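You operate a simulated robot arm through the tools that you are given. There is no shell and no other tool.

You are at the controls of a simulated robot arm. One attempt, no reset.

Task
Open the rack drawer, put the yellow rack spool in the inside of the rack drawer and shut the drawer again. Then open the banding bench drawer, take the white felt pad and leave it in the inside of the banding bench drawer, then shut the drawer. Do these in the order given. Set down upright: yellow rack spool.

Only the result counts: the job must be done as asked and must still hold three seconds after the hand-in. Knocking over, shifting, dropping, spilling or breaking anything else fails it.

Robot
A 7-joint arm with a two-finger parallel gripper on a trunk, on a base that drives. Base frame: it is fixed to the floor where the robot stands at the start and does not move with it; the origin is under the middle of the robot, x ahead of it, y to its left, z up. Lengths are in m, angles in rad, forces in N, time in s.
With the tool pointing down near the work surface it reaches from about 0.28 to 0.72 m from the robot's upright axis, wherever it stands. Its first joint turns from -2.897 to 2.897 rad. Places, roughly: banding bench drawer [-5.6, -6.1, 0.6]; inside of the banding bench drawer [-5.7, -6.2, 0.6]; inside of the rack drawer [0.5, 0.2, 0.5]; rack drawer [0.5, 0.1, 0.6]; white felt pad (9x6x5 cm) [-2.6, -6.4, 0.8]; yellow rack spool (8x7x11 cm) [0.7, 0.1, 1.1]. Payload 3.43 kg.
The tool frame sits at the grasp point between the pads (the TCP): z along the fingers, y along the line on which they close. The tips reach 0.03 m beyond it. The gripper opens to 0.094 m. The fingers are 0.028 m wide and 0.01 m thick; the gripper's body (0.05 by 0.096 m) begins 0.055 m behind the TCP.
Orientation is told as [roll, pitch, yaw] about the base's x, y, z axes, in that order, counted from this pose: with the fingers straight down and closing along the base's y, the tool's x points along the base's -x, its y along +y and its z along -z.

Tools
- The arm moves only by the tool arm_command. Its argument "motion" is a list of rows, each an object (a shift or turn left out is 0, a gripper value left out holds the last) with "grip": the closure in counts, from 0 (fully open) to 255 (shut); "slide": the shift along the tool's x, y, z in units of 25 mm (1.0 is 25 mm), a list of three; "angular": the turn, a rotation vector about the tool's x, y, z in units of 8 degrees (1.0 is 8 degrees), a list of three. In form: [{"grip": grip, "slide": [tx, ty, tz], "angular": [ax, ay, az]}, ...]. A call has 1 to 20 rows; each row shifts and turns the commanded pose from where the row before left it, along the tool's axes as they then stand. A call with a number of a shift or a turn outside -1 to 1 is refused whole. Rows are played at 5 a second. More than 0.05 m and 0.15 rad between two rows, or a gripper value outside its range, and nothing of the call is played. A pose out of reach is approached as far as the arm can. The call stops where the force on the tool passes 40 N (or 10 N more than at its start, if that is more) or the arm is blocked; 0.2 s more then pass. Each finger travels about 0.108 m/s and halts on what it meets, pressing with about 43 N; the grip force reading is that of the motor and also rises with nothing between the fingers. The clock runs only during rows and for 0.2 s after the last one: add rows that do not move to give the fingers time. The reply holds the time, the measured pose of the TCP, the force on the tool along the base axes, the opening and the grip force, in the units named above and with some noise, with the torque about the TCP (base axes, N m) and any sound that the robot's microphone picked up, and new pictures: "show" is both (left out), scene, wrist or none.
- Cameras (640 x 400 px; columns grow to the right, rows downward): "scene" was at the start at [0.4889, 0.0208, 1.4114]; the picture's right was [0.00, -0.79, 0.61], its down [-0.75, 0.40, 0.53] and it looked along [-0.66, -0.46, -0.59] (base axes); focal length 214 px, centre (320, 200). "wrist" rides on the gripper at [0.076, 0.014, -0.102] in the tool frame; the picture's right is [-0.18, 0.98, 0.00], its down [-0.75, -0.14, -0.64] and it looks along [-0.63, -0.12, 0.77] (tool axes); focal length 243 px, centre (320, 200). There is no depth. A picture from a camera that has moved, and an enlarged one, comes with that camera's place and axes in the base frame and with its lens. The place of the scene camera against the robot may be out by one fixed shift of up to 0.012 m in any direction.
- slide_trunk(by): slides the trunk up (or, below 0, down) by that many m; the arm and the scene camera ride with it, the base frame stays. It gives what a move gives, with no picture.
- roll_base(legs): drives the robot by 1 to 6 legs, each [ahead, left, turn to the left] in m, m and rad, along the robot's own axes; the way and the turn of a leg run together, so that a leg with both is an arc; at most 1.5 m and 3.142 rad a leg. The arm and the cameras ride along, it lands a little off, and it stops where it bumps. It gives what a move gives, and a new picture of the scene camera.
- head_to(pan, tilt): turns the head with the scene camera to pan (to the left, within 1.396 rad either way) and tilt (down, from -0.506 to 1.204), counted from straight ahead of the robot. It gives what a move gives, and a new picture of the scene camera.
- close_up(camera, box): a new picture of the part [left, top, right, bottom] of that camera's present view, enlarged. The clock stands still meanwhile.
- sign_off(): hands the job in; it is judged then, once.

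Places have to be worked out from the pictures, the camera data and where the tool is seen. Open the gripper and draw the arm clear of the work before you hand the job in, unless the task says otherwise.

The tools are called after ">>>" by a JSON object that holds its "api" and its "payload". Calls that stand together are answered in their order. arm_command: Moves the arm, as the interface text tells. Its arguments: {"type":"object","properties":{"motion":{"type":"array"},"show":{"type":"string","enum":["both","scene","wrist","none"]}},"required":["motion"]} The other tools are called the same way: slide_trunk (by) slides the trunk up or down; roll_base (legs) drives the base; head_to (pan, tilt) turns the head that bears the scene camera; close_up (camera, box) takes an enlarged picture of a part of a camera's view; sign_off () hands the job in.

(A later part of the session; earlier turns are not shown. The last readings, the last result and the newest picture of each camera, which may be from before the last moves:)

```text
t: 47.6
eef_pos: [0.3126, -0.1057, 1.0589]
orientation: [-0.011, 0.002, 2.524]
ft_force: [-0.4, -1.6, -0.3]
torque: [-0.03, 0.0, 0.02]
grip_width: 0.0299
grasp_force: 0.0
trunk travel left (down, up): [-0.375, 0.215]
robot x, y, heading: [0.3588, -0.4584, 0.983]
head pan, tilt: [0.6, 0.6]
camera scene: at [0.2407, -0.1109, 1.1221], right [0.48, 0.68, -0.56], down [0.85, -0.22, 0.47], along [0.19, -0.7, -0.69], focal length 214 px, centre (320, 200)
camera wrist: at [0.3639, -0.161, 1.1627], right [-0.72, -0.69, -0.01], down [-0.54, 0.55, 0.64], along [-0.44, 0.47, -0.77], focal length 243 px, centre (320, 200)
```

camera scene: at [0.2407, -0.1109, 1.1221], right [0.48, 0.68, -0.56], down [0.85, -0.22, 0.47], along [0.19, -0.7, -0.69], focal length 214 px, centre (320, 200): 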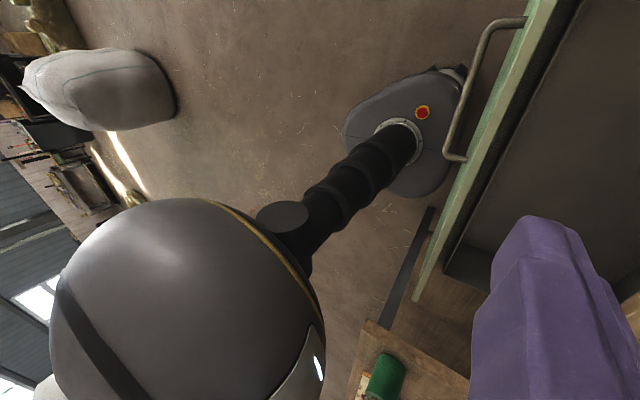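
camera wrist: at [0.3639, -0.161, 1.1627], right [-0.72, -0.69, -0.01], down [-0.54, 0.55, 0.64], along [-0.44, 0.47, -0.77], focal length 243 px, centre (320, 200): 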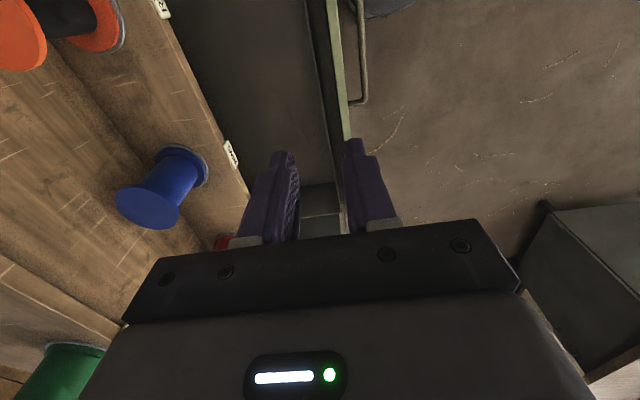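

Free of contact and over the open drawer. I'll look straight down to map its interior.

>>> {"api": "head_to", "payload": {"pan": 0.0, "tilt": 0.3}}

>>> {"api": "close_up", "payload": {"camera": "wrist", "box": [140, 0, 400, 240]}}

```text
t: 48.6
eef_pos: [0.3123, -0.1037, 1.0597]
orientation: [-0.012, 0.0, 2.523]
ft_force: [-0.1, 0.5, 0.0]
torque: [0.0, -0.03, -0.03]
grip_width: 0.0295
grasp_force: 0.0
trunk travel left (down, up): [-0.375, 0.215]
robot x, y, heading: [0.3597, -0.4587, 0.979]
head pan, tilt: [0.0, 0.3]
camera scene: at [0.2475, -0.0545, 1.102], right [0.58, 0.81, 0.01], down [0.78, -0.56, 0.3], along [0.25, -0.16, -0.96], focal length 214 px, centre (320, 200)
```

scene: 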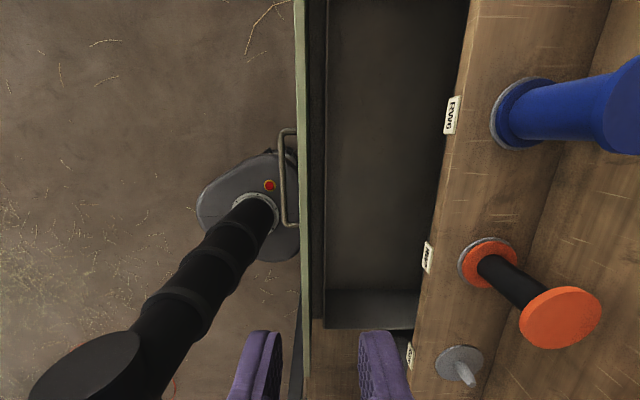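

```text
1.67 times, centred on (270, 120) of wrist
camera zoom: at [0.3641, -0.1612, 1.1625], right [-0.72, -0.69, -0.01], down [-0.54, 0.55, 0.64], along [-0.44, 0.47, -0.77], focal length 404 px, centre (403, 333)
```

zoom: 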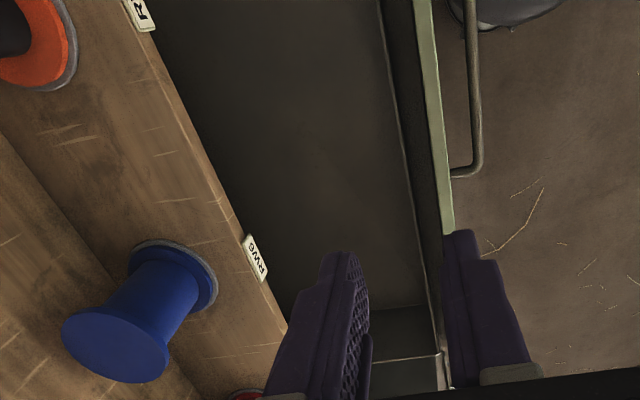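

The drawer interior is wide and dark, with the open part running from n≈0.11 to the shelf edge at n≈0.28. Now for the spool: I'll rise to z≈1.31, turning the tool back so the fingers close along the rack, and fully open them.

>>> {"api": "arm_command", "payload": {"motion": [{"slide": [0, 0, -0.9], "grip": 0}, {"slide": [0, 0, -0.9], "angular": [0.08, 0, 1]}, {"slide": [0, 0, -0.9], "angular": [0, 0, 1]}, {"slide": [0, 0, -0.9], "angular": [0, 0, 1]}, {"slide": [0, 0, -0.9], "angular": [0, 0, 1]}, {"slide": [0, 0, -0.9], "angular": [0, 0, 1]}, {"slide": [0, 0, -0.9], "angular": [0, 0, 1]}, {"slide": [0, 0, -0.9], "angular": [0, 0, 1]}, {"slide": [0, 0, -0.9], "angular": [0, 0, 1]}, {"slide": [0, 0, -0.9], "angular": [0, 0, 1]}, {"slide": [0, 0, -0.9], "angular": [0, 0, 1]}, {"angular": [0, 0, 0.62]}, {"angular": [0, 0, 0.62]}, {"slide": [0, 0, 0]}]}}

>>> {"api": "head_to", "payload": {"pan": 0.0, "tilt": -0.1}}

```text
t: 51.6
eef_pos: [0.3106, -0.107, 1.3076]
orientation: [0.0, -0.021, 0.954]
ft_force: [-0.3, 0.0, 0.5]
torque: [0.02, -0.01, 0.03]
grip_width: 0.0939
grasp_force: 0.0
trunk travel left (down, up): [-0.375, 0.215]
robot x, y, heading: [0.3566, -0.4575, 0.984]
head pan, tilt: [0.0, 0.3]
camera scene: at [0.36, -0.0381, 1.3515], right [0.82, -0.58, 0.0], down [-0.56, -0.78, 0.28], along [-0.16, -0.22, -0.96], focal length 214 px, centre (320, 200)
camera wrist: at [0.2519, -0.1629, 1.4088], right [-0.69, 0.72, 0.0], down [0.54, 0.52, 0.66], along [0.47, 0.46, -0.75], focal length 243 px, centre (320, 200)
```

scene: 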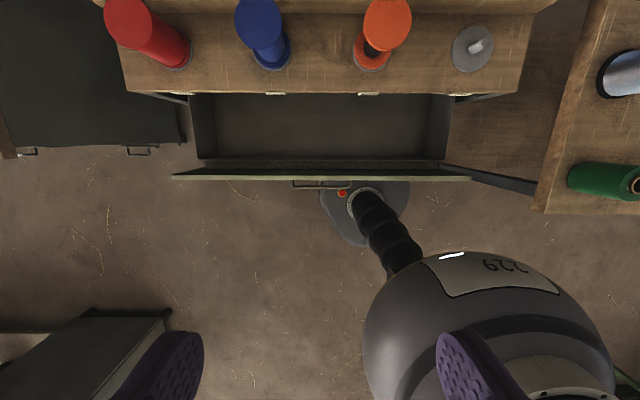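
wrist: 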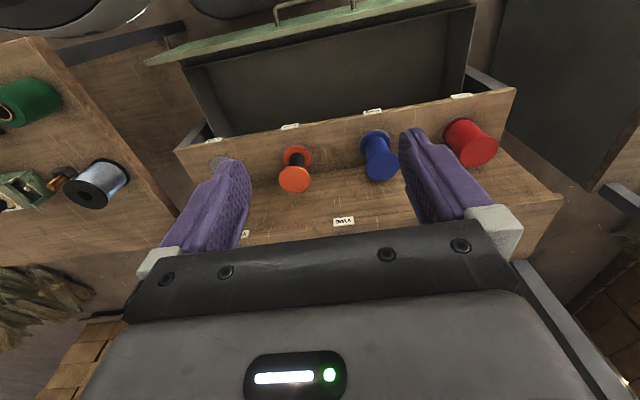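

```text
t: 52.5
eef_pos: [0.31, -0.1074, 1.3096]
orientation: [0.002, -0.021, 0.954]
ft_force: [0.1, 0.0, 0.5]
torque: [0.0, 0.02, -0.02]
grip_width: 0.0939
grasp_force: 0.1
trunk travel left (down, up): [-0.375, 0.215]
robot x, y, heading: [0.3573, -0.4578, 0.983]
head pan, tilt: [0.0, -0.099]
camera scene: at [0.381, -0.0085, 1.3585], right [0.82, -0.58, 0.0], down [-0.57, -0.81, -0.12], along [0.07, 0.1, -0.99], focal length 214 px, centre (320, 200)
```

scene: 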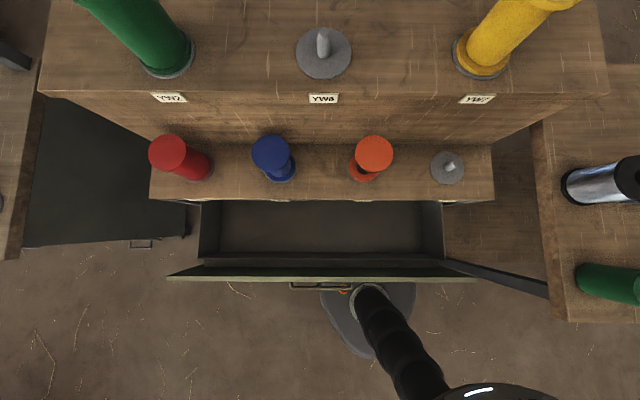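

The wrist shows the whole open drawer and the rack. I'll move at this height toward the spool, stopping 5 cm short of its axis to refine its position with the wrist camera.

>>> {"api": "arm_command", "payload": {"motion": [{"slide": [-0.98, -0.72, 0], "angular": [0, 0.15, 0]}, {"slide": [-0.98, -0.72, 0]}, {"slide": [-0.98, -0.72, 0]}, {"slide": [-0.98, -0.72, 0]}, {"slide": [-0.98, -0.72, 0]}, {"slide": [-0.98, -0.72, 0]}, {"slide": [-0.98, -0.72, 0]}, {"slide": [-0.98, -0.72, 0]}, {"slide": [-0.98, -0.72, 0]}, {"slide": [-0.98, -0.72, 0]}, {"slide": [-0.98, -0.72, 0]}, {"slide": [-0.98, -0.72, 0]}, {"slide": [-0.98, -0.72, 0]}, {"slide": [-0.98, -0.74, 0]}, {"slide": [0, 0, 0]}, {"slide": [0, 0, 0]}]}}

>>> {"api": "close_up", "payload": {"camera": "wrist", "box": [200, 60, 460, 240]}}

```text
t: 55.9
eef_pos: [0.7174, 0.0256, 1.3082]
orientation: [0.001, 0.0, 0.956]
ft_force: [0.2, 0.9, 0.5]
torque: [-0.01, -0.01, -0.01]
grip_width: 0.094
grasp_force: 0.0
trunk travel left (down, up): [-0.375, 0.215]
robot x, y, heading: [0.3609, -0.4554, 0.985]
head pan, tilt: [0.0, -0.099]
camera scene: at [0.7876, 0.1255, 1.3554], right [0.82, -0.58, 0.0], down [-0.58, -0.81, -0.1], along [0.06, 0.08, -1.0], focal length 214 px, centre (320, 200)
camera wrist: at [0.6593, -0.0281, 1.4098], right [-0.7, 0.72, 0.0], down [0.55, 0.53, 0.64], along [0.46, 0.45, -0.77], focal length 243 px, centre (320, 200)
```

scene: 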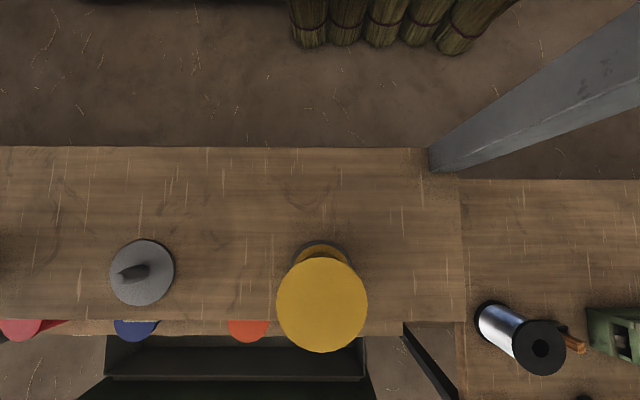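
wrist: 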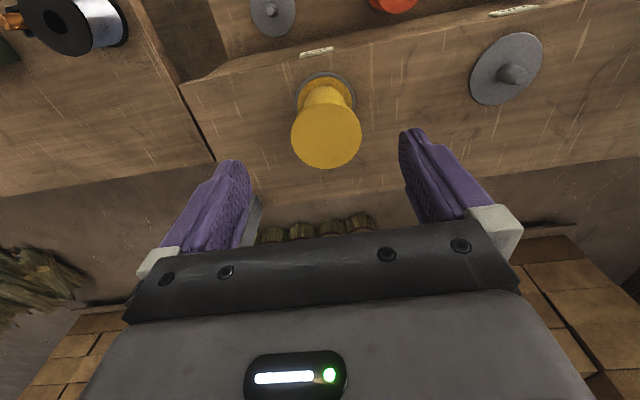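

```text
2.22 times, centred on (330, 150) of wrist
camera zoom: at [0.6593, -0.0281, 1.4098], right [-0.7, 0.72, 0.0], down [0.55, 0.53, 0.64], along [0.46, 0.45, -0.77], focal length 539 px, centre (298, 311)
```

zoom: 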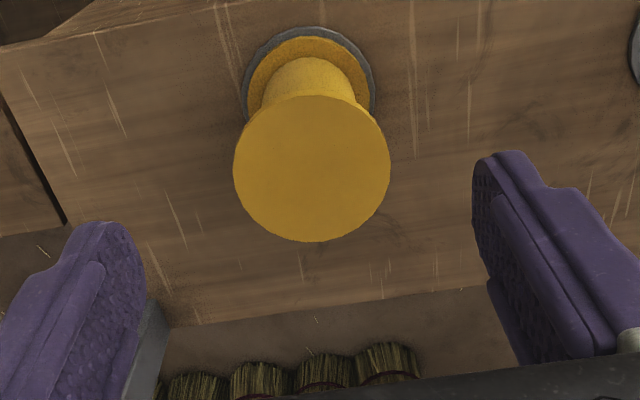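

The wrist view puts the spool axis at about (0.738, 0.057), its top near z 1.16. I'll centre over it and descend 10 cm before checking again.

>>> {"api": "arm_command", "payload": {"motion": [{"slide": [-0.76, 0.03, 0]}, {"slide": [-0.76, 0.03, 0]}, {"slide": [0, 0, 0.8]}, {"slide": [0, 0, 0.8]}, {"slide": [0, 0, 0.8]}, {"slide": [0, 0, 0.8]}, {"slide": [0, 0, 0.8]}, {"slide": [0, 0, 0]}, {"slide": [0, 0, 0]}]}}

>>> {"api": "close_up", "payload": {"camera": "wrist", "box": [200, 80, 460, 260]}}

>>> {"api": "head_to", "payload": {"pan": 0.0, "tilt": 0.7}}

```text
t: 57.9
eef_pos: [0.7359, 0.0584, 1.2087]
orientation: [-0.002, 0.001, 0.954]
ft_force: [0.1, -0.2, 1.2]
torque: [0.0, -0.02, 0.02]
grip_width: 0.0938
grasp_force: 0.0
trunk travel left (down, up): [-0.375, 0.215]
robot x, y, heading: [0.3586, -0.4572, 0.985]
head pan, tilt: [0.0, -0.099]
camera scene: at [0.8066, 0.1586, 1.256], right [0.82, -0.58, 0.0], down [-0.58, -0.81, -0.1], along [0.06, 0.08, -0.99], focal length 214 px, centre (320, 200)
camera wrist: at [0.6782, 0.005, 1.3104], right [-0.7, 0.72, 0.0], down [0.55, 0.53, 0.64], along [0.46, 0.45, -0.77], focal length 243 px, centre (320, 200)
```

scene: 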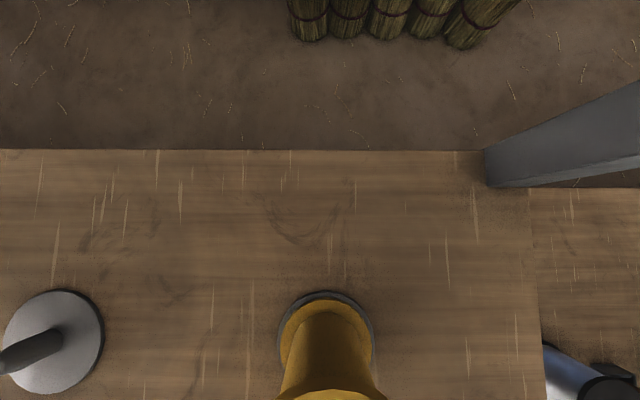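
wrist: 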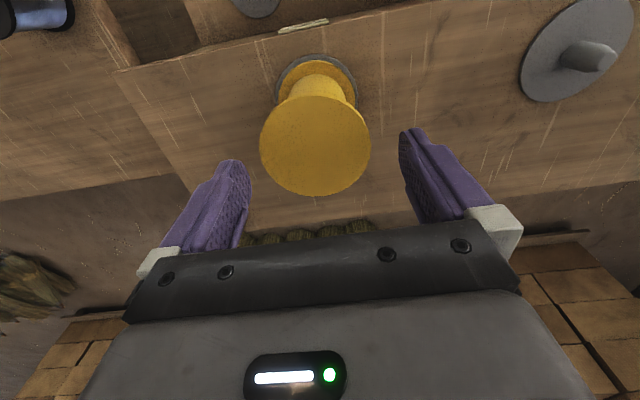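

```text
2.22 times, centred on (330, 170) of wrist
camera zoom: at [0.6782, 0.005, 1.3104], right [-0.7, 0.72, 0.0], down [0.55, 0.53, 0.64], along [0.46, 0.45, -0.77], focal length 539 px, centre (298, 267)
```

zoom: 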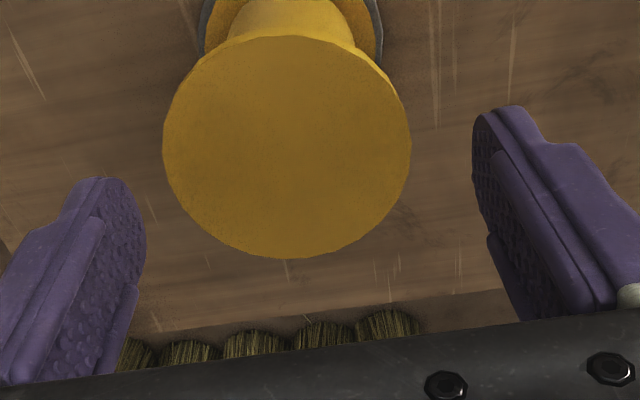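

```text
t: 59.0
eef_pos: [0.7353, 0.0577, 1.2087]
orientation: [0.001, 0.001, 0.953]
ft_force: [-0.1, -1.1, -1.2]
torque: [0.01, -0.01, 0.02]
grip_width: 0.094
grasp_force: 0.0
trunk travel left (down, up): [-0.375, 0.215]
robot x, y, heading: [0.3591, -0.4597, 0.981]
head pan, tilt: [0.0, 0.7]
camera scene: at [0.7645, 0.0994, 1.2582], right [0.82, -0.58, 0.0], down [-0.44, -0.62, 0.64], along [-0.37, -0.52, -0.77], focal length 214 px, centre (320, 200)
```

scene: 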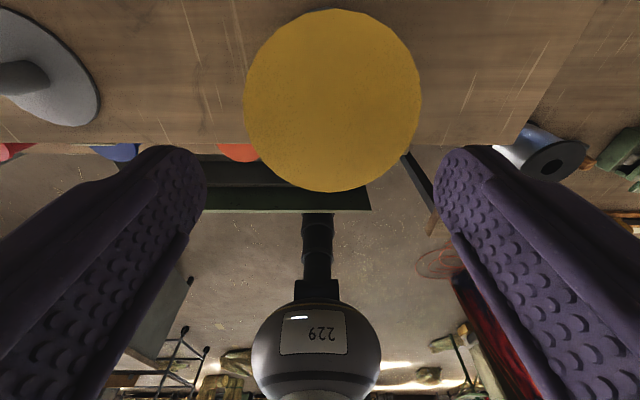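

The flange is 8.1 cm wide, centred near (0.7415, 0.059), with its top at z≈1.15. I'll correct a few millimetres, descend to flange height and check before closing.

>>> {"api": "arm_command", "payload": {"motion": [{"slide": [-0.21, -0.16, 0]}, {"slide": [0, 0, 0.66]}, {"slide": [0, 0, 0.66]}, {"slide": [0, 0, 0.66]}, {"slide": [0, 0, 0.6]}, {"slide": [0, 0, 0]}, {"slide": [0, 0, 0]}]}}

>>> {"api": "close_up", "payload": {"camera": "wrist", "box": [200, 80, 460, 260]}}

```text
t: 60.6
eef_pos: [0.7431, 0.0604, 1.1432]
orientation: [-0.001, 0.0, 0.955]
ft_force: [-0.4, -1.4, -0.5]
torque: [-0.02, 0.01, -0.01]
grip_width: 0.0943
grasp_force: 0.1
trunk travel left (down, up): [-0.375, 0.215]
robot x, y, heading: [0.3581, -0.4614, 0.987]
head pan, tilt: [0.0, 0.7]
camera scene: at [0.7717, 0.1011, 1.1938], right [0.82, -0.58, 0.0], down [-0.44, -0.62, 0.64], along [-0.37, -0.53, -0.77], focal length 214 px, centre (320, 200)
camera wrist: at [0.6854, 0.0067, 1.2461], right [-0.7, 0.72, 0.0], down [0.55, 0.53, 0.64], along [0.46, 0.45, -0.77], focal length 243 px, centre (320, 200)
```

scene: 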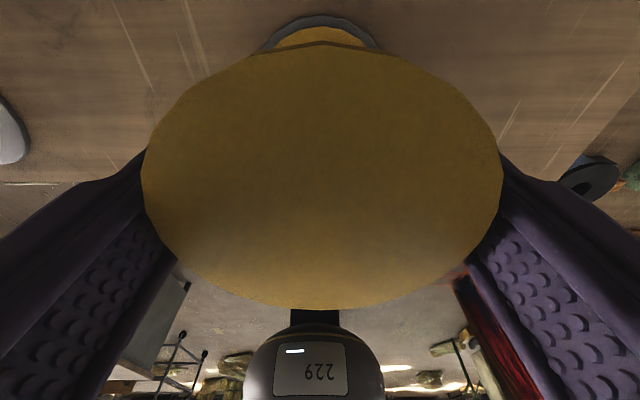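
wrist: 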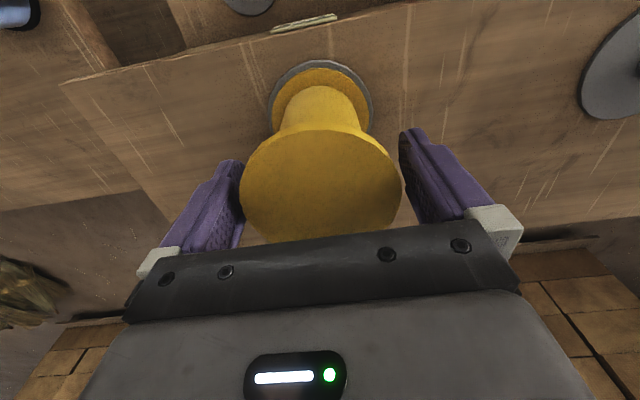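

```text
2.22 times, centred on (330, 170) of wrist
camera zoom: at [0.6854, 0.0067, 1.2461], right [-0.7, 0.72, 0.0], down [0.55, 0.53, 0.64], along [0.46, 0.45, -0.77], focal length 539 px, centre (298, 267)
```

zoom: 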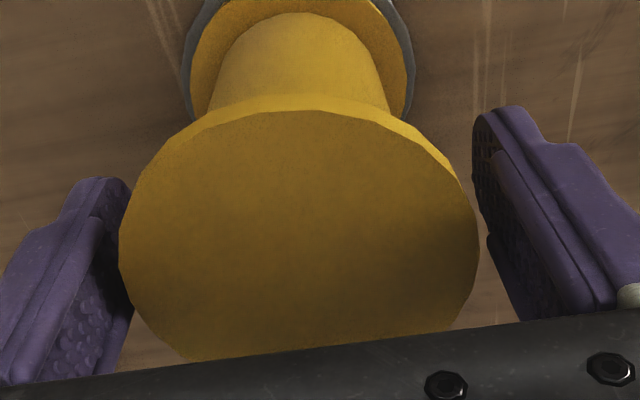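

The flange sits evenly between the fingers at TCP height. I'll make a 3 mm correction and close.

>>> {"api": "arm_command", "payload": {"motion": [{"slide": [0.12, 0, 0]}, {"slide": [0, 0, 0]}, {"grip": 255}, {"grip": 255}, {"grip": 255}, {"grip": 255}]}}

```text
t: 62.0
eef_pos: [0.7402, 0.058, 1.1435]
orientation: [0.001, 0.0, 0.955]
ft_force: [0.3, 0.0, 0.6]
torque: [0.02, 0.05, -0.03]
grip_width: 0.0732
grasp_force: 42.8
trunk travel left (down, up): [-0.375, 0.215]
robot x, y, heading: [0.3566, -0.4602, 0.985]
head pan, tilt: [0.0, 0.7]
camera scene: at [0.7698, 0.0989, 1.1939], right [0.82, -0.58, 0.0], down [-0.44, -0.62, 0.64], along [-0.37, -0.53, -0.77], focal length 214 px, centre (320, 200)
camera wrist: at [0.6835, 0.0045, 1.2462], right [-0.7, 0.72, 0.0], down [0.55, 0.53, 0.64], along [0.46, 0.45, -0.77], focal length 243 px, centre (320, 200)
```

scene: 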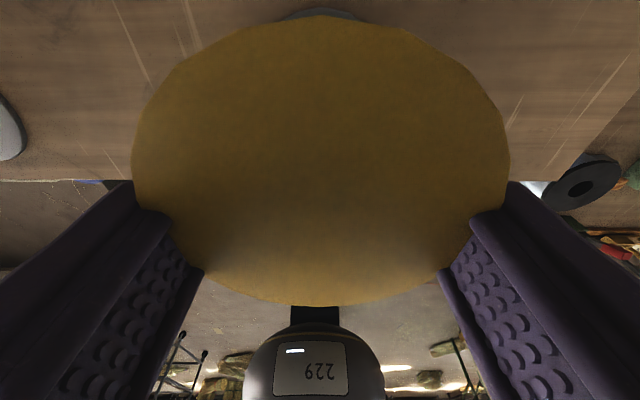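
wrist: 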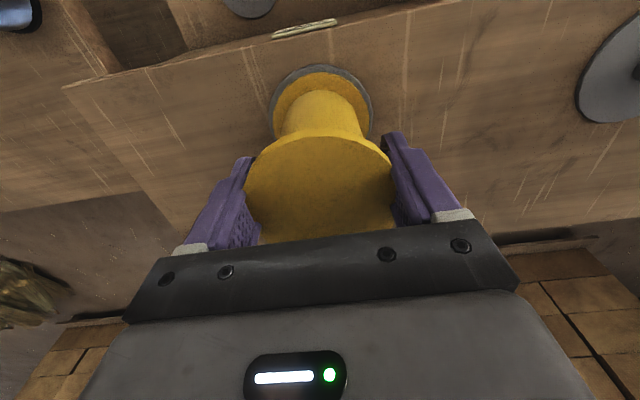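

The grip closed at 7.3 cm with 43 N, so the spool is held. I'll lift it straight up 10 cm and check that it hangs straight.

>>> {"api": "arm_command", "payload": {"motion": [{"slide": [0, 0, -0.4]}, {"slide": [0, 0, -0.6]}, {"slide": [0, 0, -1]}, {"slide": [0, 0, -1]}, {"slide": [0, 0, -1]}, {"slide": [0, 0, 0]}]}}

```text
t: 63.4
eef_pos: [0.7437, 0.0574, 1.2447]
orientation: [0.0, -0.001, 0.956]
ft_force: [-0.4, -0.5, -2.0]
torque: [-0.04, -0.01, 0.01]
grip_width: 0.0726
grasp_force: 43.0
trunk travel left (down, up): [-0.375, 0.215]
robot x, y, heading: [0.3556, -0.4595, 0.984]
head pan, tilt: [0.0, 0.7]
camera scene: at [0.7725, 0.0977, 1.2948], right [0.82, -0.58, 0.0], down [-0.44, -0.62, 0.64], along [-0.37, -0.53, -0.76], focal length 214 px, centre (320, 200)
camera wrist: at [0.6862, 0.0034, 1.3472], right [-0.7, 0.72, 0.0], down [0.55, 0.53, 0.64], along [0.46, 0.45, -0.77], focal length 243 px, centre (320, 200)
```

scene: 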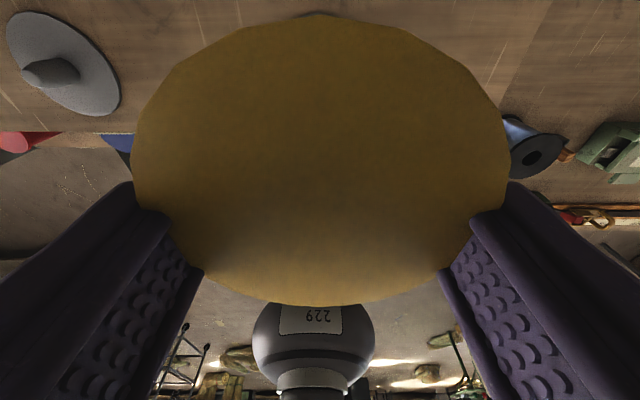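
wrist: 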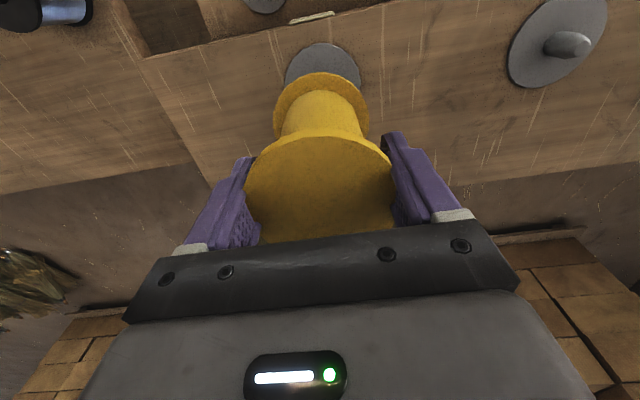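

The spool is off its peg and hangs upright, about 2 N. I'll carry it at this height back over the open drawer.

>>> {"api": "arm_command", "payload": {"motion": [{"slide": [0.957, 0.71, 0]}, {"slide": [0.957, 0.71, 0]}, {"slide": [0.957, 0.71, 0]}, {"slide": [0.957, 0.71, 0]}, {"slide": [0.957, 0.71, 0]}, {"slide": [0.957, 0.71, 0]}, {"slide": [0.957, 0.71, 0]}, {"slide": [0.957, 0.71, 0]}, {"slide": [0.957, 0.71, 0]}, {"slide": [0.957, 0.71, 0]}, {"slide": [0.957, 0.71, 0]}, {"slide": [0.957, 0.71, 0]}, {"slide": [0, 0, 0]}], "show": "wrist"}}

>>> {"api": "head_to", "payload": {"pan": 0.0, "tilt": 0.45}}

```text
t: 66.2
eef_pos: [0.4029, -0.0539, 1.2447]
orientation: [-0.001, 0.0, 0.955]
ft_force: [0.6, -0.7, -0.9]
torque: [-0.06, 0.01, 0.03]
grip_width: 0.073
grasp_force: 42.8
trunk travel left (down, up): [-0.375, 0.215]
robot x, y, heading: [0.3537, -0.4531, 0.987]
head pan, tilt: [0.0, 0.7]
camera wrist: at [0.3451, -0.1073, 1.3464], right [-0.7, 0.72, 0.0], down [0.55, 0.53, 0.64], along [0.46, 0.45, -0.77], focal length 243 px, centre (320, 200)
```

wrist: 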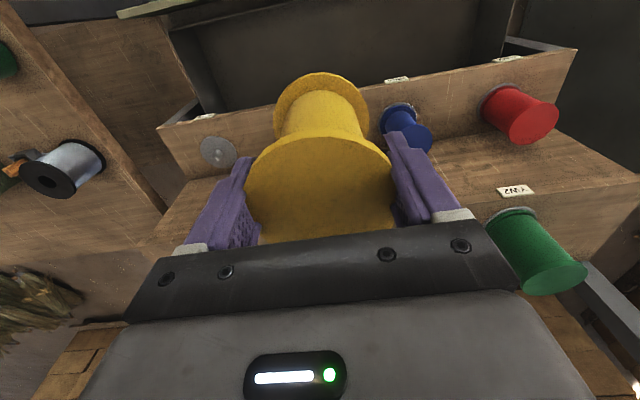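

```text
t: 67.0
eef_pos: [0.4025, -0.0539, 1.2436]
orientation: [0.0, 0.002, 0.954]
ft_force: [-0.7, -0.9, -2.1]
torque: [0.01, -0.02, -0.02]
grip_width: 0.073
grasp_force: 43.0
trunk travel left (down, up): [-0.375, 0.215]
robot x, y, heading: [0.3602, -0.4584, 0.984]
head pan, tilt: [0.0, 0.45]
camera scene: at [0.444, 0.0051, 1.2873], right [0.82, -0.58, 0.0], down [-0.52, -0.73, 0.44], along [-0.25, -0.36, -0.9], focal length 214 px, centre (320, 200)
```

scene: 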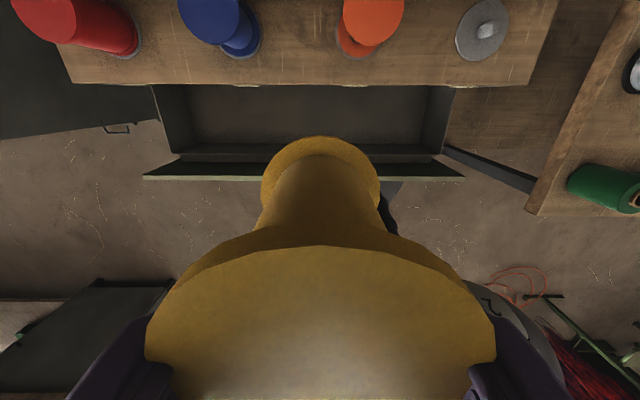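

The tool is at e=0.359, n=0.189, over the opening. Triangulating the box rim from two views gives z≈0.617 and floor z≈0.46, so I'll turn the hand 90° (cameras lie along the drawer, fingers across it) and lower the trunk 0.30 m.

>>> {"api": "arm_command", "payload": {"motion": [{"angular": [0, 0, -1]}, {"angular": [0, 0, -1]}, {"angular": [0, 0, -1]}, {"angular": [0, 0, -1]}, {"angular": [0, 0, -1]}, {"angular": [0, 0, -1]}, {"angular": [0, 0, -1]}, {"angular": [0, 0, -1]}, {"angular": [0, 0, -1]}, {"angular": [0, 0, -1]}, {"angular": [0, 0, -1]}, {"angular": [0, 0, -0.25]}, {"slide": [0, 0, 0]}], "show": "none"}}

>>> {"api": "slide_trunk", "payload": {"by": -0.3}}

>>> {"api": "head_to", "payload": {"pan": 0.0, "tilt": 0.6}}

>>> {"api": "close_up", "payload": {"camera": "wrist", "box": [0, 0, 640, 400]}}

```text
t: 69.8
eef_pos: [0.3999, -0.0533, 1.2436]
orientation: [0.0, -0.001, 2.525]
ft_force: [-0.7, -0.5, -0.7]
torque: [0.03, -0.01, -0.01]
grip_width: 0.073
grasp_force: 43.1
trunk travel left (down, up): [-0.375, 0.215]
robot x, y, heading: [0.3585, -0.4577, 0.984]
head pan, tilt: [0.0, 0.45]
```

```text
t: 72.8
eef_pos: [0.4007, -0.0537, 0.9438]
orientation: [-0.001, 0.0, 2.524]
ft_force: [-0.8, -0.2, -0.9]
torque: [-0.02, -0.06, -0.02]
grip_width: 0.0729
grasp_force: 43.2
trunk travel left (down, up): [-0.075, 0.515]
robot x, y, heading: [0.3584, -0.4554, 0.983]
head pan, tilt: [0.0, 0.45]
```

```text
t: 73.5
eef_pos: [0.4007, -0.0539, 0.9433]
orientation: [0.0, 0.0, 2.525]
ft_force: [-1.3, 0.7, -1.0]
torque: [0.03, -0.02, -0.01]
grip_width: 0.0732
grasp_force: 42.8
trunk travel left (down, up): [-0.075, 0.515]
robot x, y, heading: [0.3601, -0.4582, 0.978]
head pan, tilt: [0.0, 0.6]
camera scene: at [0.358, -0.0184, 0.9897], right [0.58, 0.82, 0.0], down [0.67, -0.48, 0.56], along [0.46, -0.33, -0.83], focal length 214 px, centre (320, 200)
```

scene: 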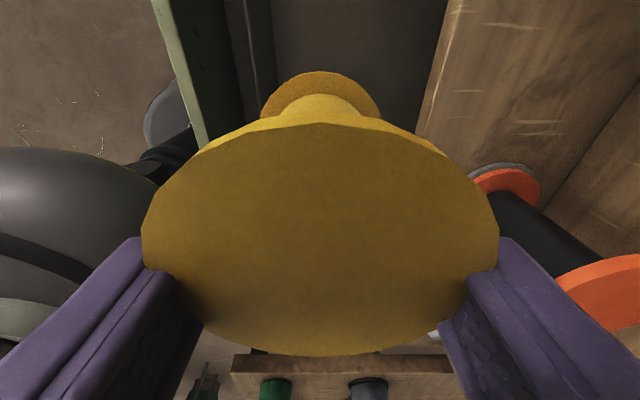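

```text
1.00 times, centred on (320, 200) of wrist (not enlarged: the box is as wide or as high as the picture)
camera zoom: at [0.4527, -0.1087, 1.0455], right [-0.72, -0.7, 0.0], down [-0.53, 0.55, 0.64], along [-0.45, 0.46, -0.77], focal length 243 px, centre (320, 200)
```

zoom: 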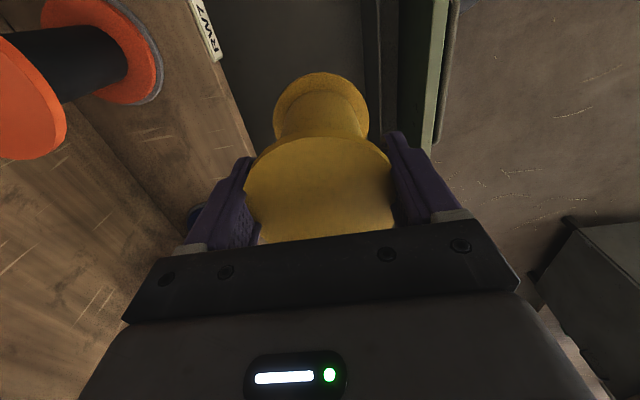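

The spool hangs centrally between the box front and the shelf edge. I'll lower it 0.2 m straight down and check clearances.

>>> {"api": "arm_command", "payload": {"motion": [{"slide": [0, 0, 1]}, {"slide": [0, 0, 1]}, {"slide": [0, 0, 1]}, {"slide": [0, 0, 1]}, {"slide": [0, 0, 1]}, {"slide": [0, 0, 1]}, {"slide": [0, 0, 1]}, {"slide": [0, 0, 1]}, {"slide": [0, 0, 0]}]}}

```text
t: 75.5
eef_pos: [0.4011, -0.0532, 0.7423]
orientation: [-0.001, 0.001, 2.526]
ft_force: [0.2, 0.5, -0.6]
torque: [-0.01, -0.01, 0.05]
grip_width: 0.0732
grasp_force: 42.9
trunk travel left (down, up): [-0.075, 0.515]
robot x, y, heading: [0.358, -0.454, 0.986]
head pan, tilt: [0.0, 0.6]
camera scene: at [0.3581, -0.0184, 0.7886], right [0.58, 0.82, 0.0], down [0.67, -0.48, 0.56], along [0.46, -0.33, -0.83], focal length 214 px, centre (320, 200)
camera wrist: at [0.4527, -0.1086, 0.8443], right [-0.72, -0.7, 0.0], down [-0.53, 0.55, 0.64], along [-0.45, 0.46, -0.77], focal length 243 px, centre (320, 200)
```

scene: 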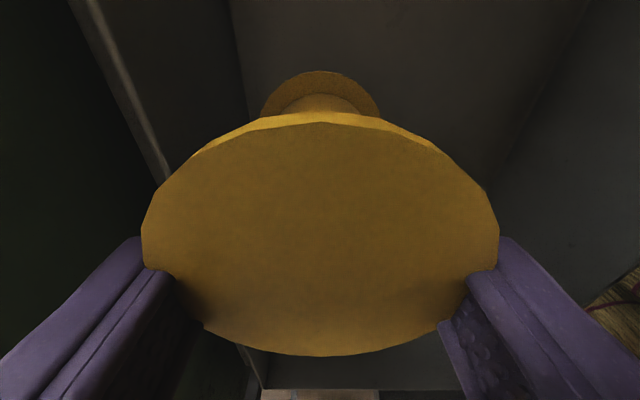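
wrist: 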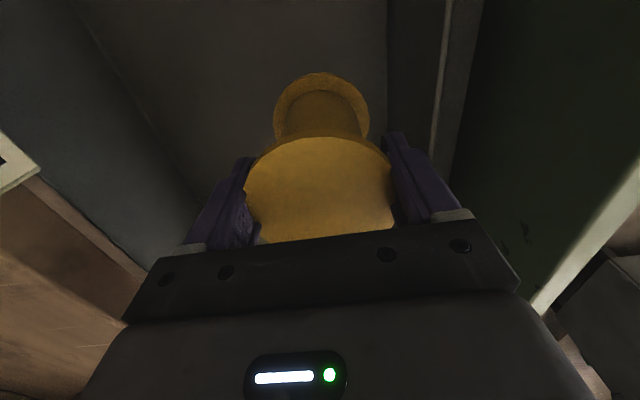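

The spool bottom is about z 0.65 inside the box, and the floor triangulates near z 0.52–0.53. I'll lower 9.5 cm to just above it.

>>> {"api": "arm_command", "payload": {"motion": [{"slide": [0, 0, 1]}, {"slide": [0, 0, 1]}, {"slide": [0, 0, 1]}, {"slide": [0, 0, 0.4]}, {"slide": [0, 0, 0.4]}, {"slide": [0, 0, 0]}]}}

>>> {"api": "head_to", "payload": {"pan": 0.0, "tilt": 0.9}}

```text
t: 76.9
eef_pos: [0.4006, -0.0537, 0.6469]
orientation: [0.001, -0.001, 2.526]
ft_force: [0.9, -0.4, -0.8]
torque: [-0.03, 0.0, 0.0]
grip_width: 0.0731
grasp_force: 43.2
trunk travel left (down, up): [-0.075, 0.515]
robot x, y, heading: [0.3532, -0.4573, 0.981]
head pan, tilt: [0.0, 0.6]
camera scene: at [0.3579, -0.0193, 0.6928], right [0.58, 0.82, 0.0], down [0.67, -0.48, 0.56], along [0.46, -0.33, -0.83], focal length 214 px, centre (320, 200)
camera wrist: at [0.4525, -0.1095, 0.7485], right [-0.72, -0.7, 0.0], down [-0.53, 0.55, 0.64], along [-0.45, 0.46, -0.77], focal length 243 px, centre (320, 200)
```

scene: 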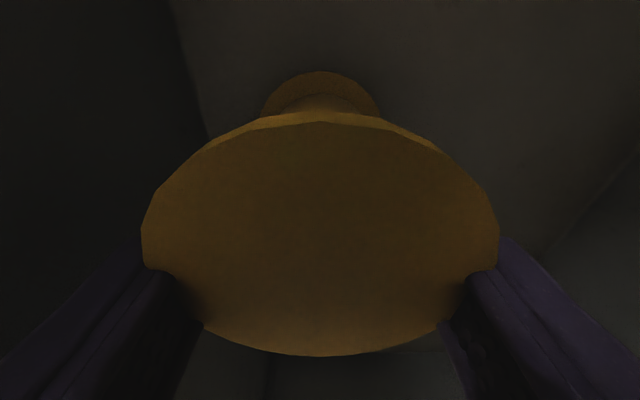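
wrist: 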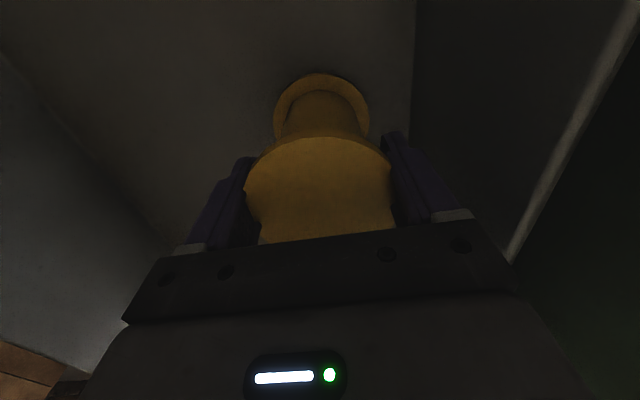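

```text
t: 77.7
eef_pos: [0.4005, -0.0537, 0.6464]
orientation: [0.001, 0.001, 2.525]
ft_force: [-0.5, -0.4, -1.2]
torque: [0.0, 0.02, -0.02]
grip_width: 0.0729
grasp_force: 42.8
trunk travel left (down, up): [-0.075, 0.515]
robot x, y, heading: [0.3567, -0.4566, 0.981]
head pan, tilt: [0.0, 0.901]
camera scene: at [0.378, -0.0336, 0.7059], right [0.58, 0.82, 0.0], down [0.51, -0.36, 0.78], along [0.64, -0.45, -0.62], focal length 214 px, centre (320, 200)
```

scene: 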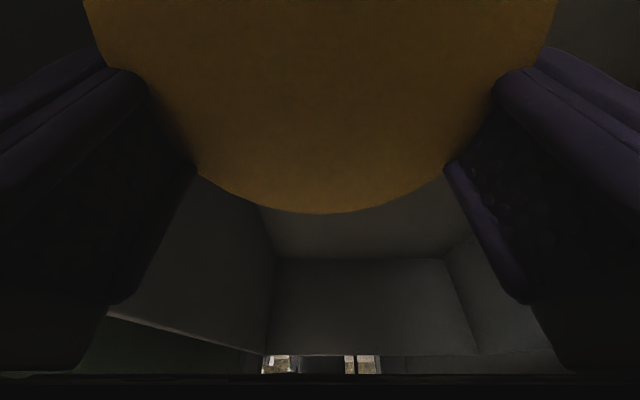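

The end wall gives floor z≈0.547 and rim z≈0.689, so the spool base should be about 1 cm above the floor. I'll lower in 2.5 mm steps, watching the vertical force.

>>> {"api": "arm_command", "payload": {"motion": [{"slide": [0, 0, 0.1]}, {"slide": [0, 0, 0.1]}, {"slide": [0, 0, 0]}], "show": "none"}}

>>> {"api": "arm_command", "payload": {"motion": [{"slide": [0, 0, 0.1]}, {"slide": [0, 0, 0.1]}, {"slide": [0, 0, 0]}], "show": "wrist"}}

```text
t: 78.5
eef_pos: [0.3992, -0.0546, 0.6423]
orientation: [-0.002, 0.0, 2.525]
ft_force: [0.6, 0.5, 16.6]
torque: [-0.43, 0.31, 0.02]
grip_width: 0.0727
grasp_force: 43.2
trunk travel left (down, up): [-0.075, 0.515]
robot x, y, heading: [0.3568, -0.4579, 0.984]
head pan, tilt: [0.0, 0.901]
```

```text
t: 79.3
eef_pos: [0.4002, -0.0535, 0.639]
orientation: [-0.003, -0.002, 2.524]
ft_force: [0.0, 2.4, 32.4]
torque: [0.0, 0.03, -0.05]
grip_width: 0.0732
grasp_force: 43.1
trunk travel left (down, up): [-0.075, 0.515]
robot x, y, heading: [0.3552, -0.4618, 0.982]
head pan, tilt: [0.0, 0.901]
camera wrist: at [0.4523, -0.1095, 0.741], right [-0.72, -0.7, 0.0], down [-0.53, 0.55, 0.64], along [-0.45, 0.46, -0.77], focal length 243 px, centre (320, 200)
```

wrist: 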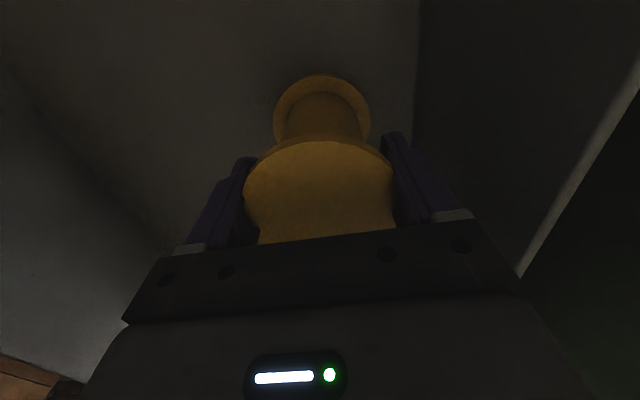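

The spool is on the drawer floor (32 N contact). I'll ease up 5 mm to relieve the pressure, then open the fingers slowly.

>>> {"api": "arm_command", "payload": {"motion": [{"slide": [0, 0, -0.2]}, {"slide": [0, 0, 0]}, {"grip": 50}, {"grip": 40}, {"grip": 20}, {"grip": 0}, {"grip": 0}, {"grip": 0}]}}

```text
t: 81.1
eef_pos: [0.4008, -0.0535, 0.6426]
orientation: [0.0, 0.001, 2.525]
ft_force: [0.6, 0.0, -0.2]
torque: [0.03, -0.01, 0.03]
grip_width: 0.094
grasp_force: 0.0
trunk travel left (down, up): [-0.075, 0.515]
robot x, y, heading: [0.3571, -0.4589, 0.979]
head pan, tilt: [0.0, 0.901]
camera scene: at [0.3778, -0.0333, 0.7028], right [0.58, 0.82, 0.0], down [0.51, -0.36, 0.78], along [0.64, -0.45, -0.62], focal length 214 px, centre (320, 200)
camera wrist: at [0.4523, -0.1092, 0.7457], right [-0.72, -0.7, 0.0], down [-0.53, 0.55, 0.64], along [-0.45, 0.46, -0.77], focal length 243 px, centre (320, 200)
```

scene: 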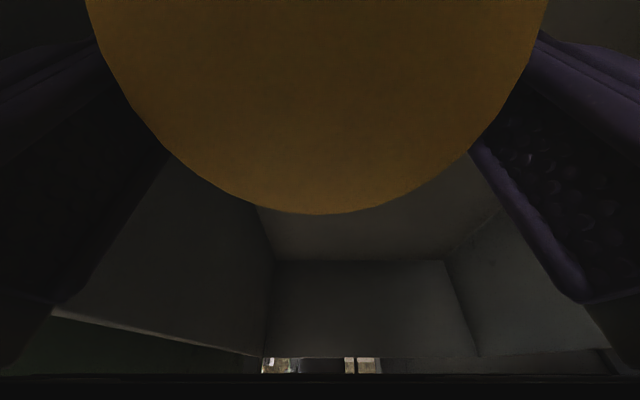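
wrist: 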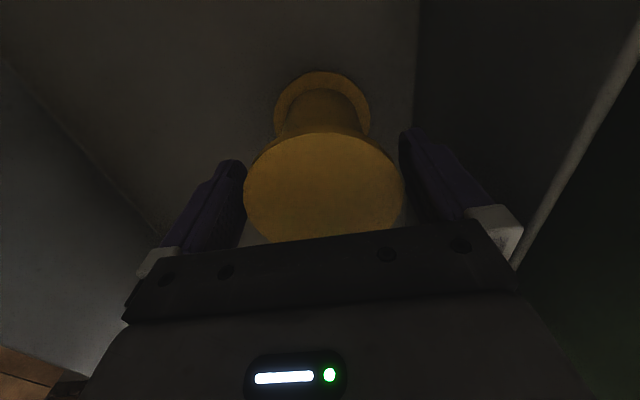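

Fingers are open and the spool stands free. I'll rise straight up, first gently, to clear the drawer.

>>> {"api": "arm_command", "payload": {"motion": [{"slide": [0, 0, -0.3]}, {"slide": [0, 0, -0.4]}, {"slide": [0, 0, -0.6]}, {"slide": [0, 0, -0.8]}, {"slide": [0, 0, -1]}, {"slide": [0, 0, -1]}, {"slide": [0, 0, -1]}, {"slide": [0, 0, -1]}, {"slide": [0, 0, -1]}, {"slide": [0, 0, -1]}, {"slide": [0, 0, -1]}, {"slide": [0, 0, -1]}, {"slide": [0, 0, 0]}]}}

>>> {"api": "close_up", "payload": {"camera": "wrist", "box": [200, 0, 520, 240]}}

>>> {"api": "head_to", "payload": {"pan": 0.0, "tilt": 0.4}}

```text
t: 83.9
eef_pos: [0.4009, -0.0539, 0.8945]
orientation: [0.001, 0.001, 2.526]
ft_force: [-0.1, 0.8, 0.5]
torque: [-0.03, -0.03, 0.03]
grip_width: 0.0939
grasp_force: 0.1
trunk travel left (down, up): [-0.075, 0.515]
robot x, y, heading: [0.3537, -0.4562, 0.981]
head pan, tilt: [0.0, 0.901]
camera scene: at [0.3789, -0.033, 0.9541], right [0.58, 0.82, 0.0], down [0.51, -0.36, 0.78], along [0.64, -0.45, -0.62], focal length 214 px, centre (320, 200)
camera wrist: at [0.4533, -0.1088, 0.9969], right [-0.72, -0.7, 0.0], down [-0.53, 0.55, 0.64], along [-0.45, 0.46, -0.77], focal length 243 px, centre (320, 200)
```

scene: 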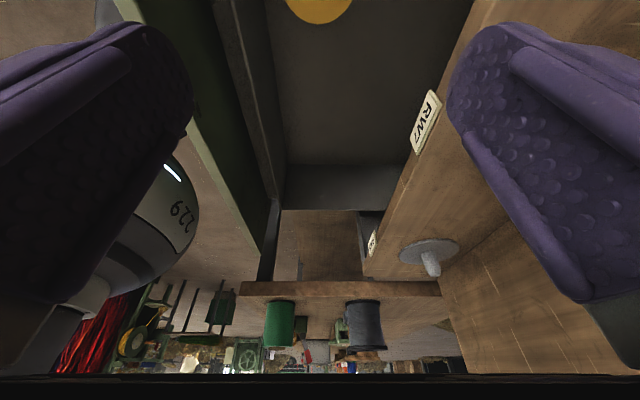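
wrist: 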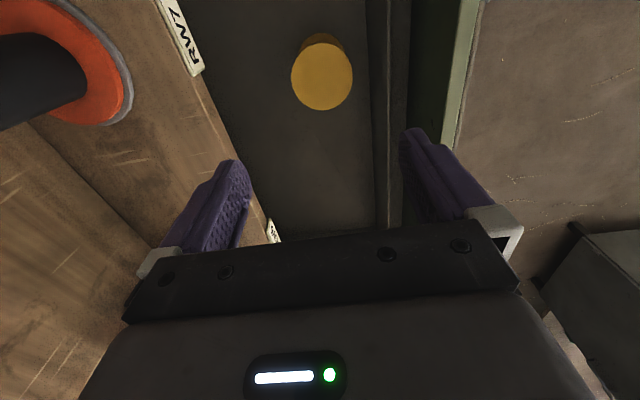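

```text
1.67 times, centred on (360, 120) of wrist
camera zoom: at [0.4533, -0.1088, 0.9969], right [-0.72, -0.7, 0.0], down [-0.53, 0.55, 0.64], along [-0.45, 0.46, -0.77], focal length 404 px, centre (253, 333)
```

zoom: 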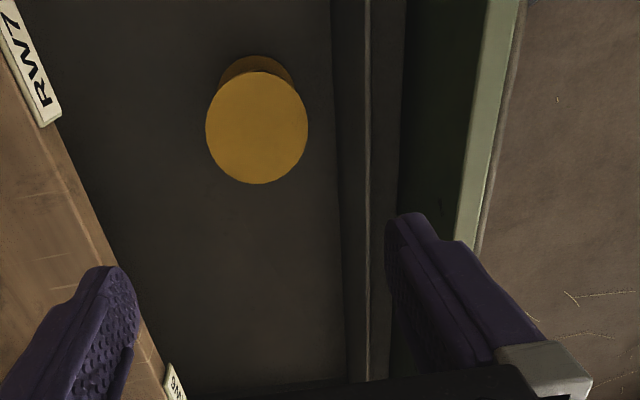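

```text
t: 84.8
eef_pos: [0.4011, -0.0528, 0.8953]
orientation: [0.001, 0.0, 2.525]
ft_force: [0.6, 0.0, -0.6]
torque: [0.03, 0.0, 0.0]
grip_width: 0.0939
grasp_force: 0.1
trunk travel left (down, up): [-0.075, 0.515]
robot x, y, heading: [0.3583, -0.4541, 0.981]
head pan, tilt: [0.0, 0.4]
camera scene: at [0.3439, -0.008, 0.9367], right [0.58, 0.82, 0.0], down [0.75, -0.53, 0.39], along [0.32, -0.23, -0.92], focal length 214 px, centre (320, 200)
```

scene: 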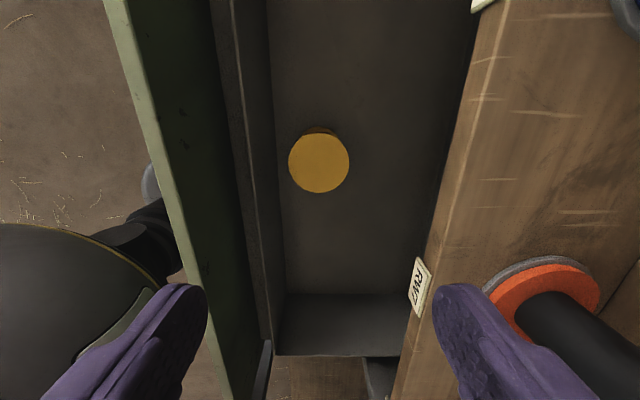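

The spool stands upright in the middle of the open drawer, its top below the rim. To close it without self-contact, I'll back the robot 0.25 m away and 0.2 m left; the hand stays above the drawer front.

>>> {"api": "roll_base", "payload": {"legs": [[-0.25, 0, 0], [0, 0.2, 0]]}}

```text
t: 87.8
eef_pos: [0.0965, -0.1482, 0.8932]
orientation: [0.001, 0.0, 2.522]
ft_force: [1.2, -0.7, -0.1]
torque: [0.01, -0.04, -0.03]
grip_width: 0.094
grasp_force: 0.0
trunk travel left (down, up): [-0.075, 0.515]
robot x, y, heading: [0.0522, -0.5524, 0.981]
head pan, tilt: [0.0, 0.4]
camera scene: at [0.0401, -0.1011, 0.9367], right [0.58, 0.81, 0.0], down [0.75, -0.54, 0.39], along [0.32, -0.23, -0.92], focal length 214 px, centre (320, 200)
```

scene: 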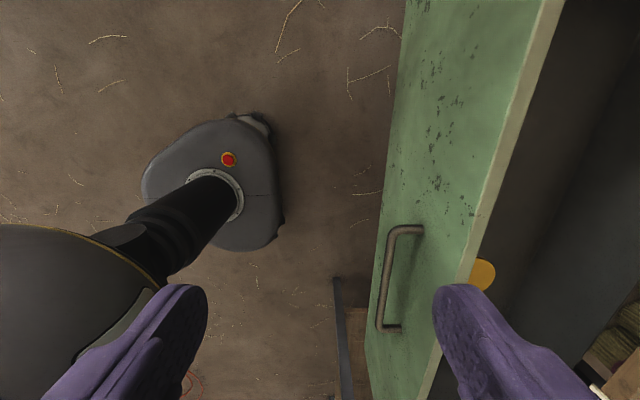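

The robot is now at e≈0.36, n≈-0.42 with the drawer front in clear view. I'll close the fingers, turn the tool, and bring it down in front of the handle's middle at handle height.

>>> {"api": "arm_command", "payload": {"motion": [{"grip": 255, "angular": [0, 0, 1]}, {"angular": [0, 0, 1]}, {"angular": [0, 0, 1]}, {"angular": [0, 0, 1]}, {"angular": [0, 0, 1]}, {"angular": [0, 0, 1]}, {"angular": [0, 0, 1]}, {"angular": [0, 0, 1]}, {"angular": [0, 0, 1]}, {"angular": [0, 0, 1]}, {"angular": [0, 0, 1]}, {"angular": [0, 0, 0.2], "slide": [0, -0.9, 0]}, {"slide": [0, -0.95, 0.95]}, {"slide": [0, -0.95, 0.95]}, {"slide": [0, -0.95, 0.95]}, {"slide": [0, -0.95, 0.95]}, {"slide": [0, -0.95, 0.95]}, {"slide": [0, -0.95, 0.95]}, {"slide": [0, 0, 0.95]}, {"slide": [0, 0, 0]}]}}

```text
t: 92.0
eef_pos: [0.2332, -0.2414, 0.7274]
orientation: [-0.001, 0.0, 0.958]
ft_force: [-0.4, 0.9, 0.1]
torque: [-0.01, -0.01, 0.0]
grip_width: 0.0
grasp_force: 33.1
trunk travel left (down, up): [-0.075, 0.515]
robot x, y, heading: [0.0531, -0.5507, 0.977]
head pan, tilt: [0.0, 0.4]
camera scene: at [0.2769, -0.1789, 0.7703], right [0.82, -0.58, 0.0], down [-0.53, -0.75, 0.39], along [-0.22, -0.32, -0.92], focal length 214 px, centre (320, 200)
camera wrist: at [0.1755, -0.2955, 0.8303], right [-0.7, 0.72, 0.0], down [0.55, 0.54, 0.64], along [0.46, 0.45, -0.77], focal length 243 px, centre (320, 200)
```

scene: 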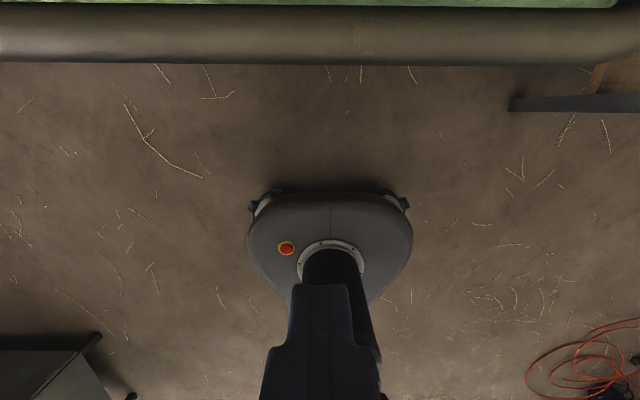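
wrist: 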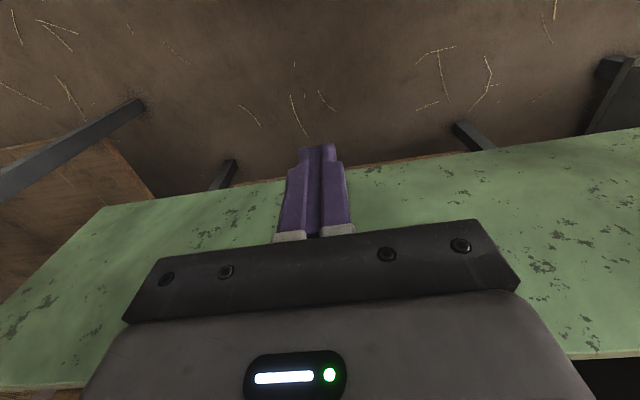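

The fingers are in front of the handle at e=0.33. I'll tilt the tool 32° so the tips lead, then push the handle in slowly (5 cm/s) so the spool doesn't tip.

>>> {"api": "arm_command", "payload": {"motion": [{"angular": [0, -1, 0]}, {"angular": [0, -1, 0]}, {"angular": [0, -1, 0]}, {"angular": [0, -1, 0]}, {"slide": [-0.848, 0, 0.53]}, {"slide": [-0.678, 0, 0.424]}, {"slide": [-0.17, 0, 0.106]}, {"slide": [-0.17, 0, 0.106]}, {"slide": [-0.17, 0, 0.106]}, {"slide": [-0.25, 0, 0.159]}, {"slide": [-0.34, 0, 0.212]}, {"slide": [-0.34, 0, 0.212]}, {"slide": [0, 0, 0]}]}}

```text
t: 94.8
eef_pos: [0.2834, -0.1696, 0.7286]
orientation: [0.0, -0.559, 0.957]
ft_force: [0.5, 0.2, 1.6]
torque: [0.0, -0.02, -0.04]
grip_width: 0.0
grasp_force: 32.9
trunk travel left (down, up): [-0.075, 0.515]
robot x, y, heading: [0.0566, -0.55, 0.976]
head pan, tilt: [0.0, 0.4]
camera scene: at [0.3098, -0.1314, 0.8037], right [0.82, -0.58, 0.0], down [-0.57, -0.81, -0.16], along [0.09, 0.13, -0.99], focal length 214 px, centre (320, 200)
camera wrist: at [0.2016, -0.2577, 0.7745], right [-0.71, 0.69, 0.1], down [0.29, 0.16, 0.94], along [0.64, 0.7, -0.32], focal length 243 px, centre (320, 200)
```

scene: 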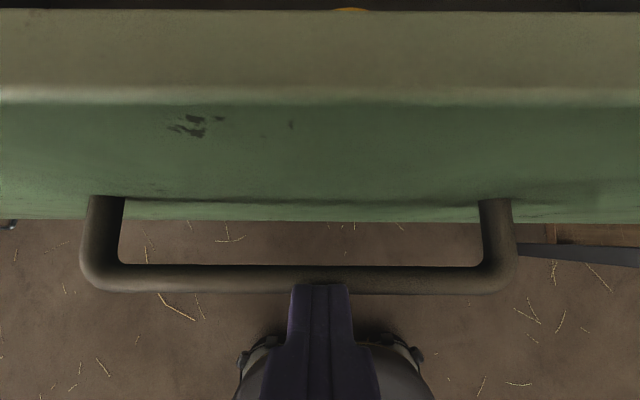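
wrist: 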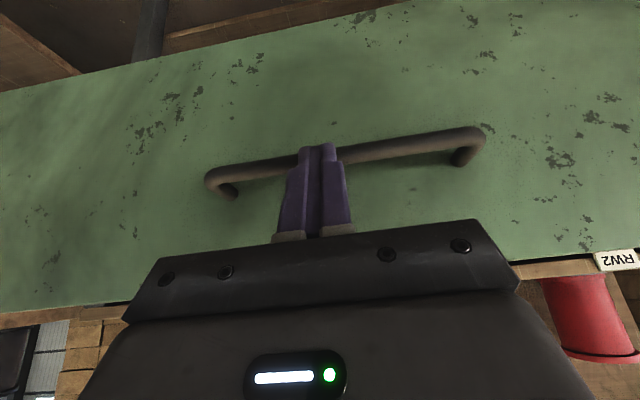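

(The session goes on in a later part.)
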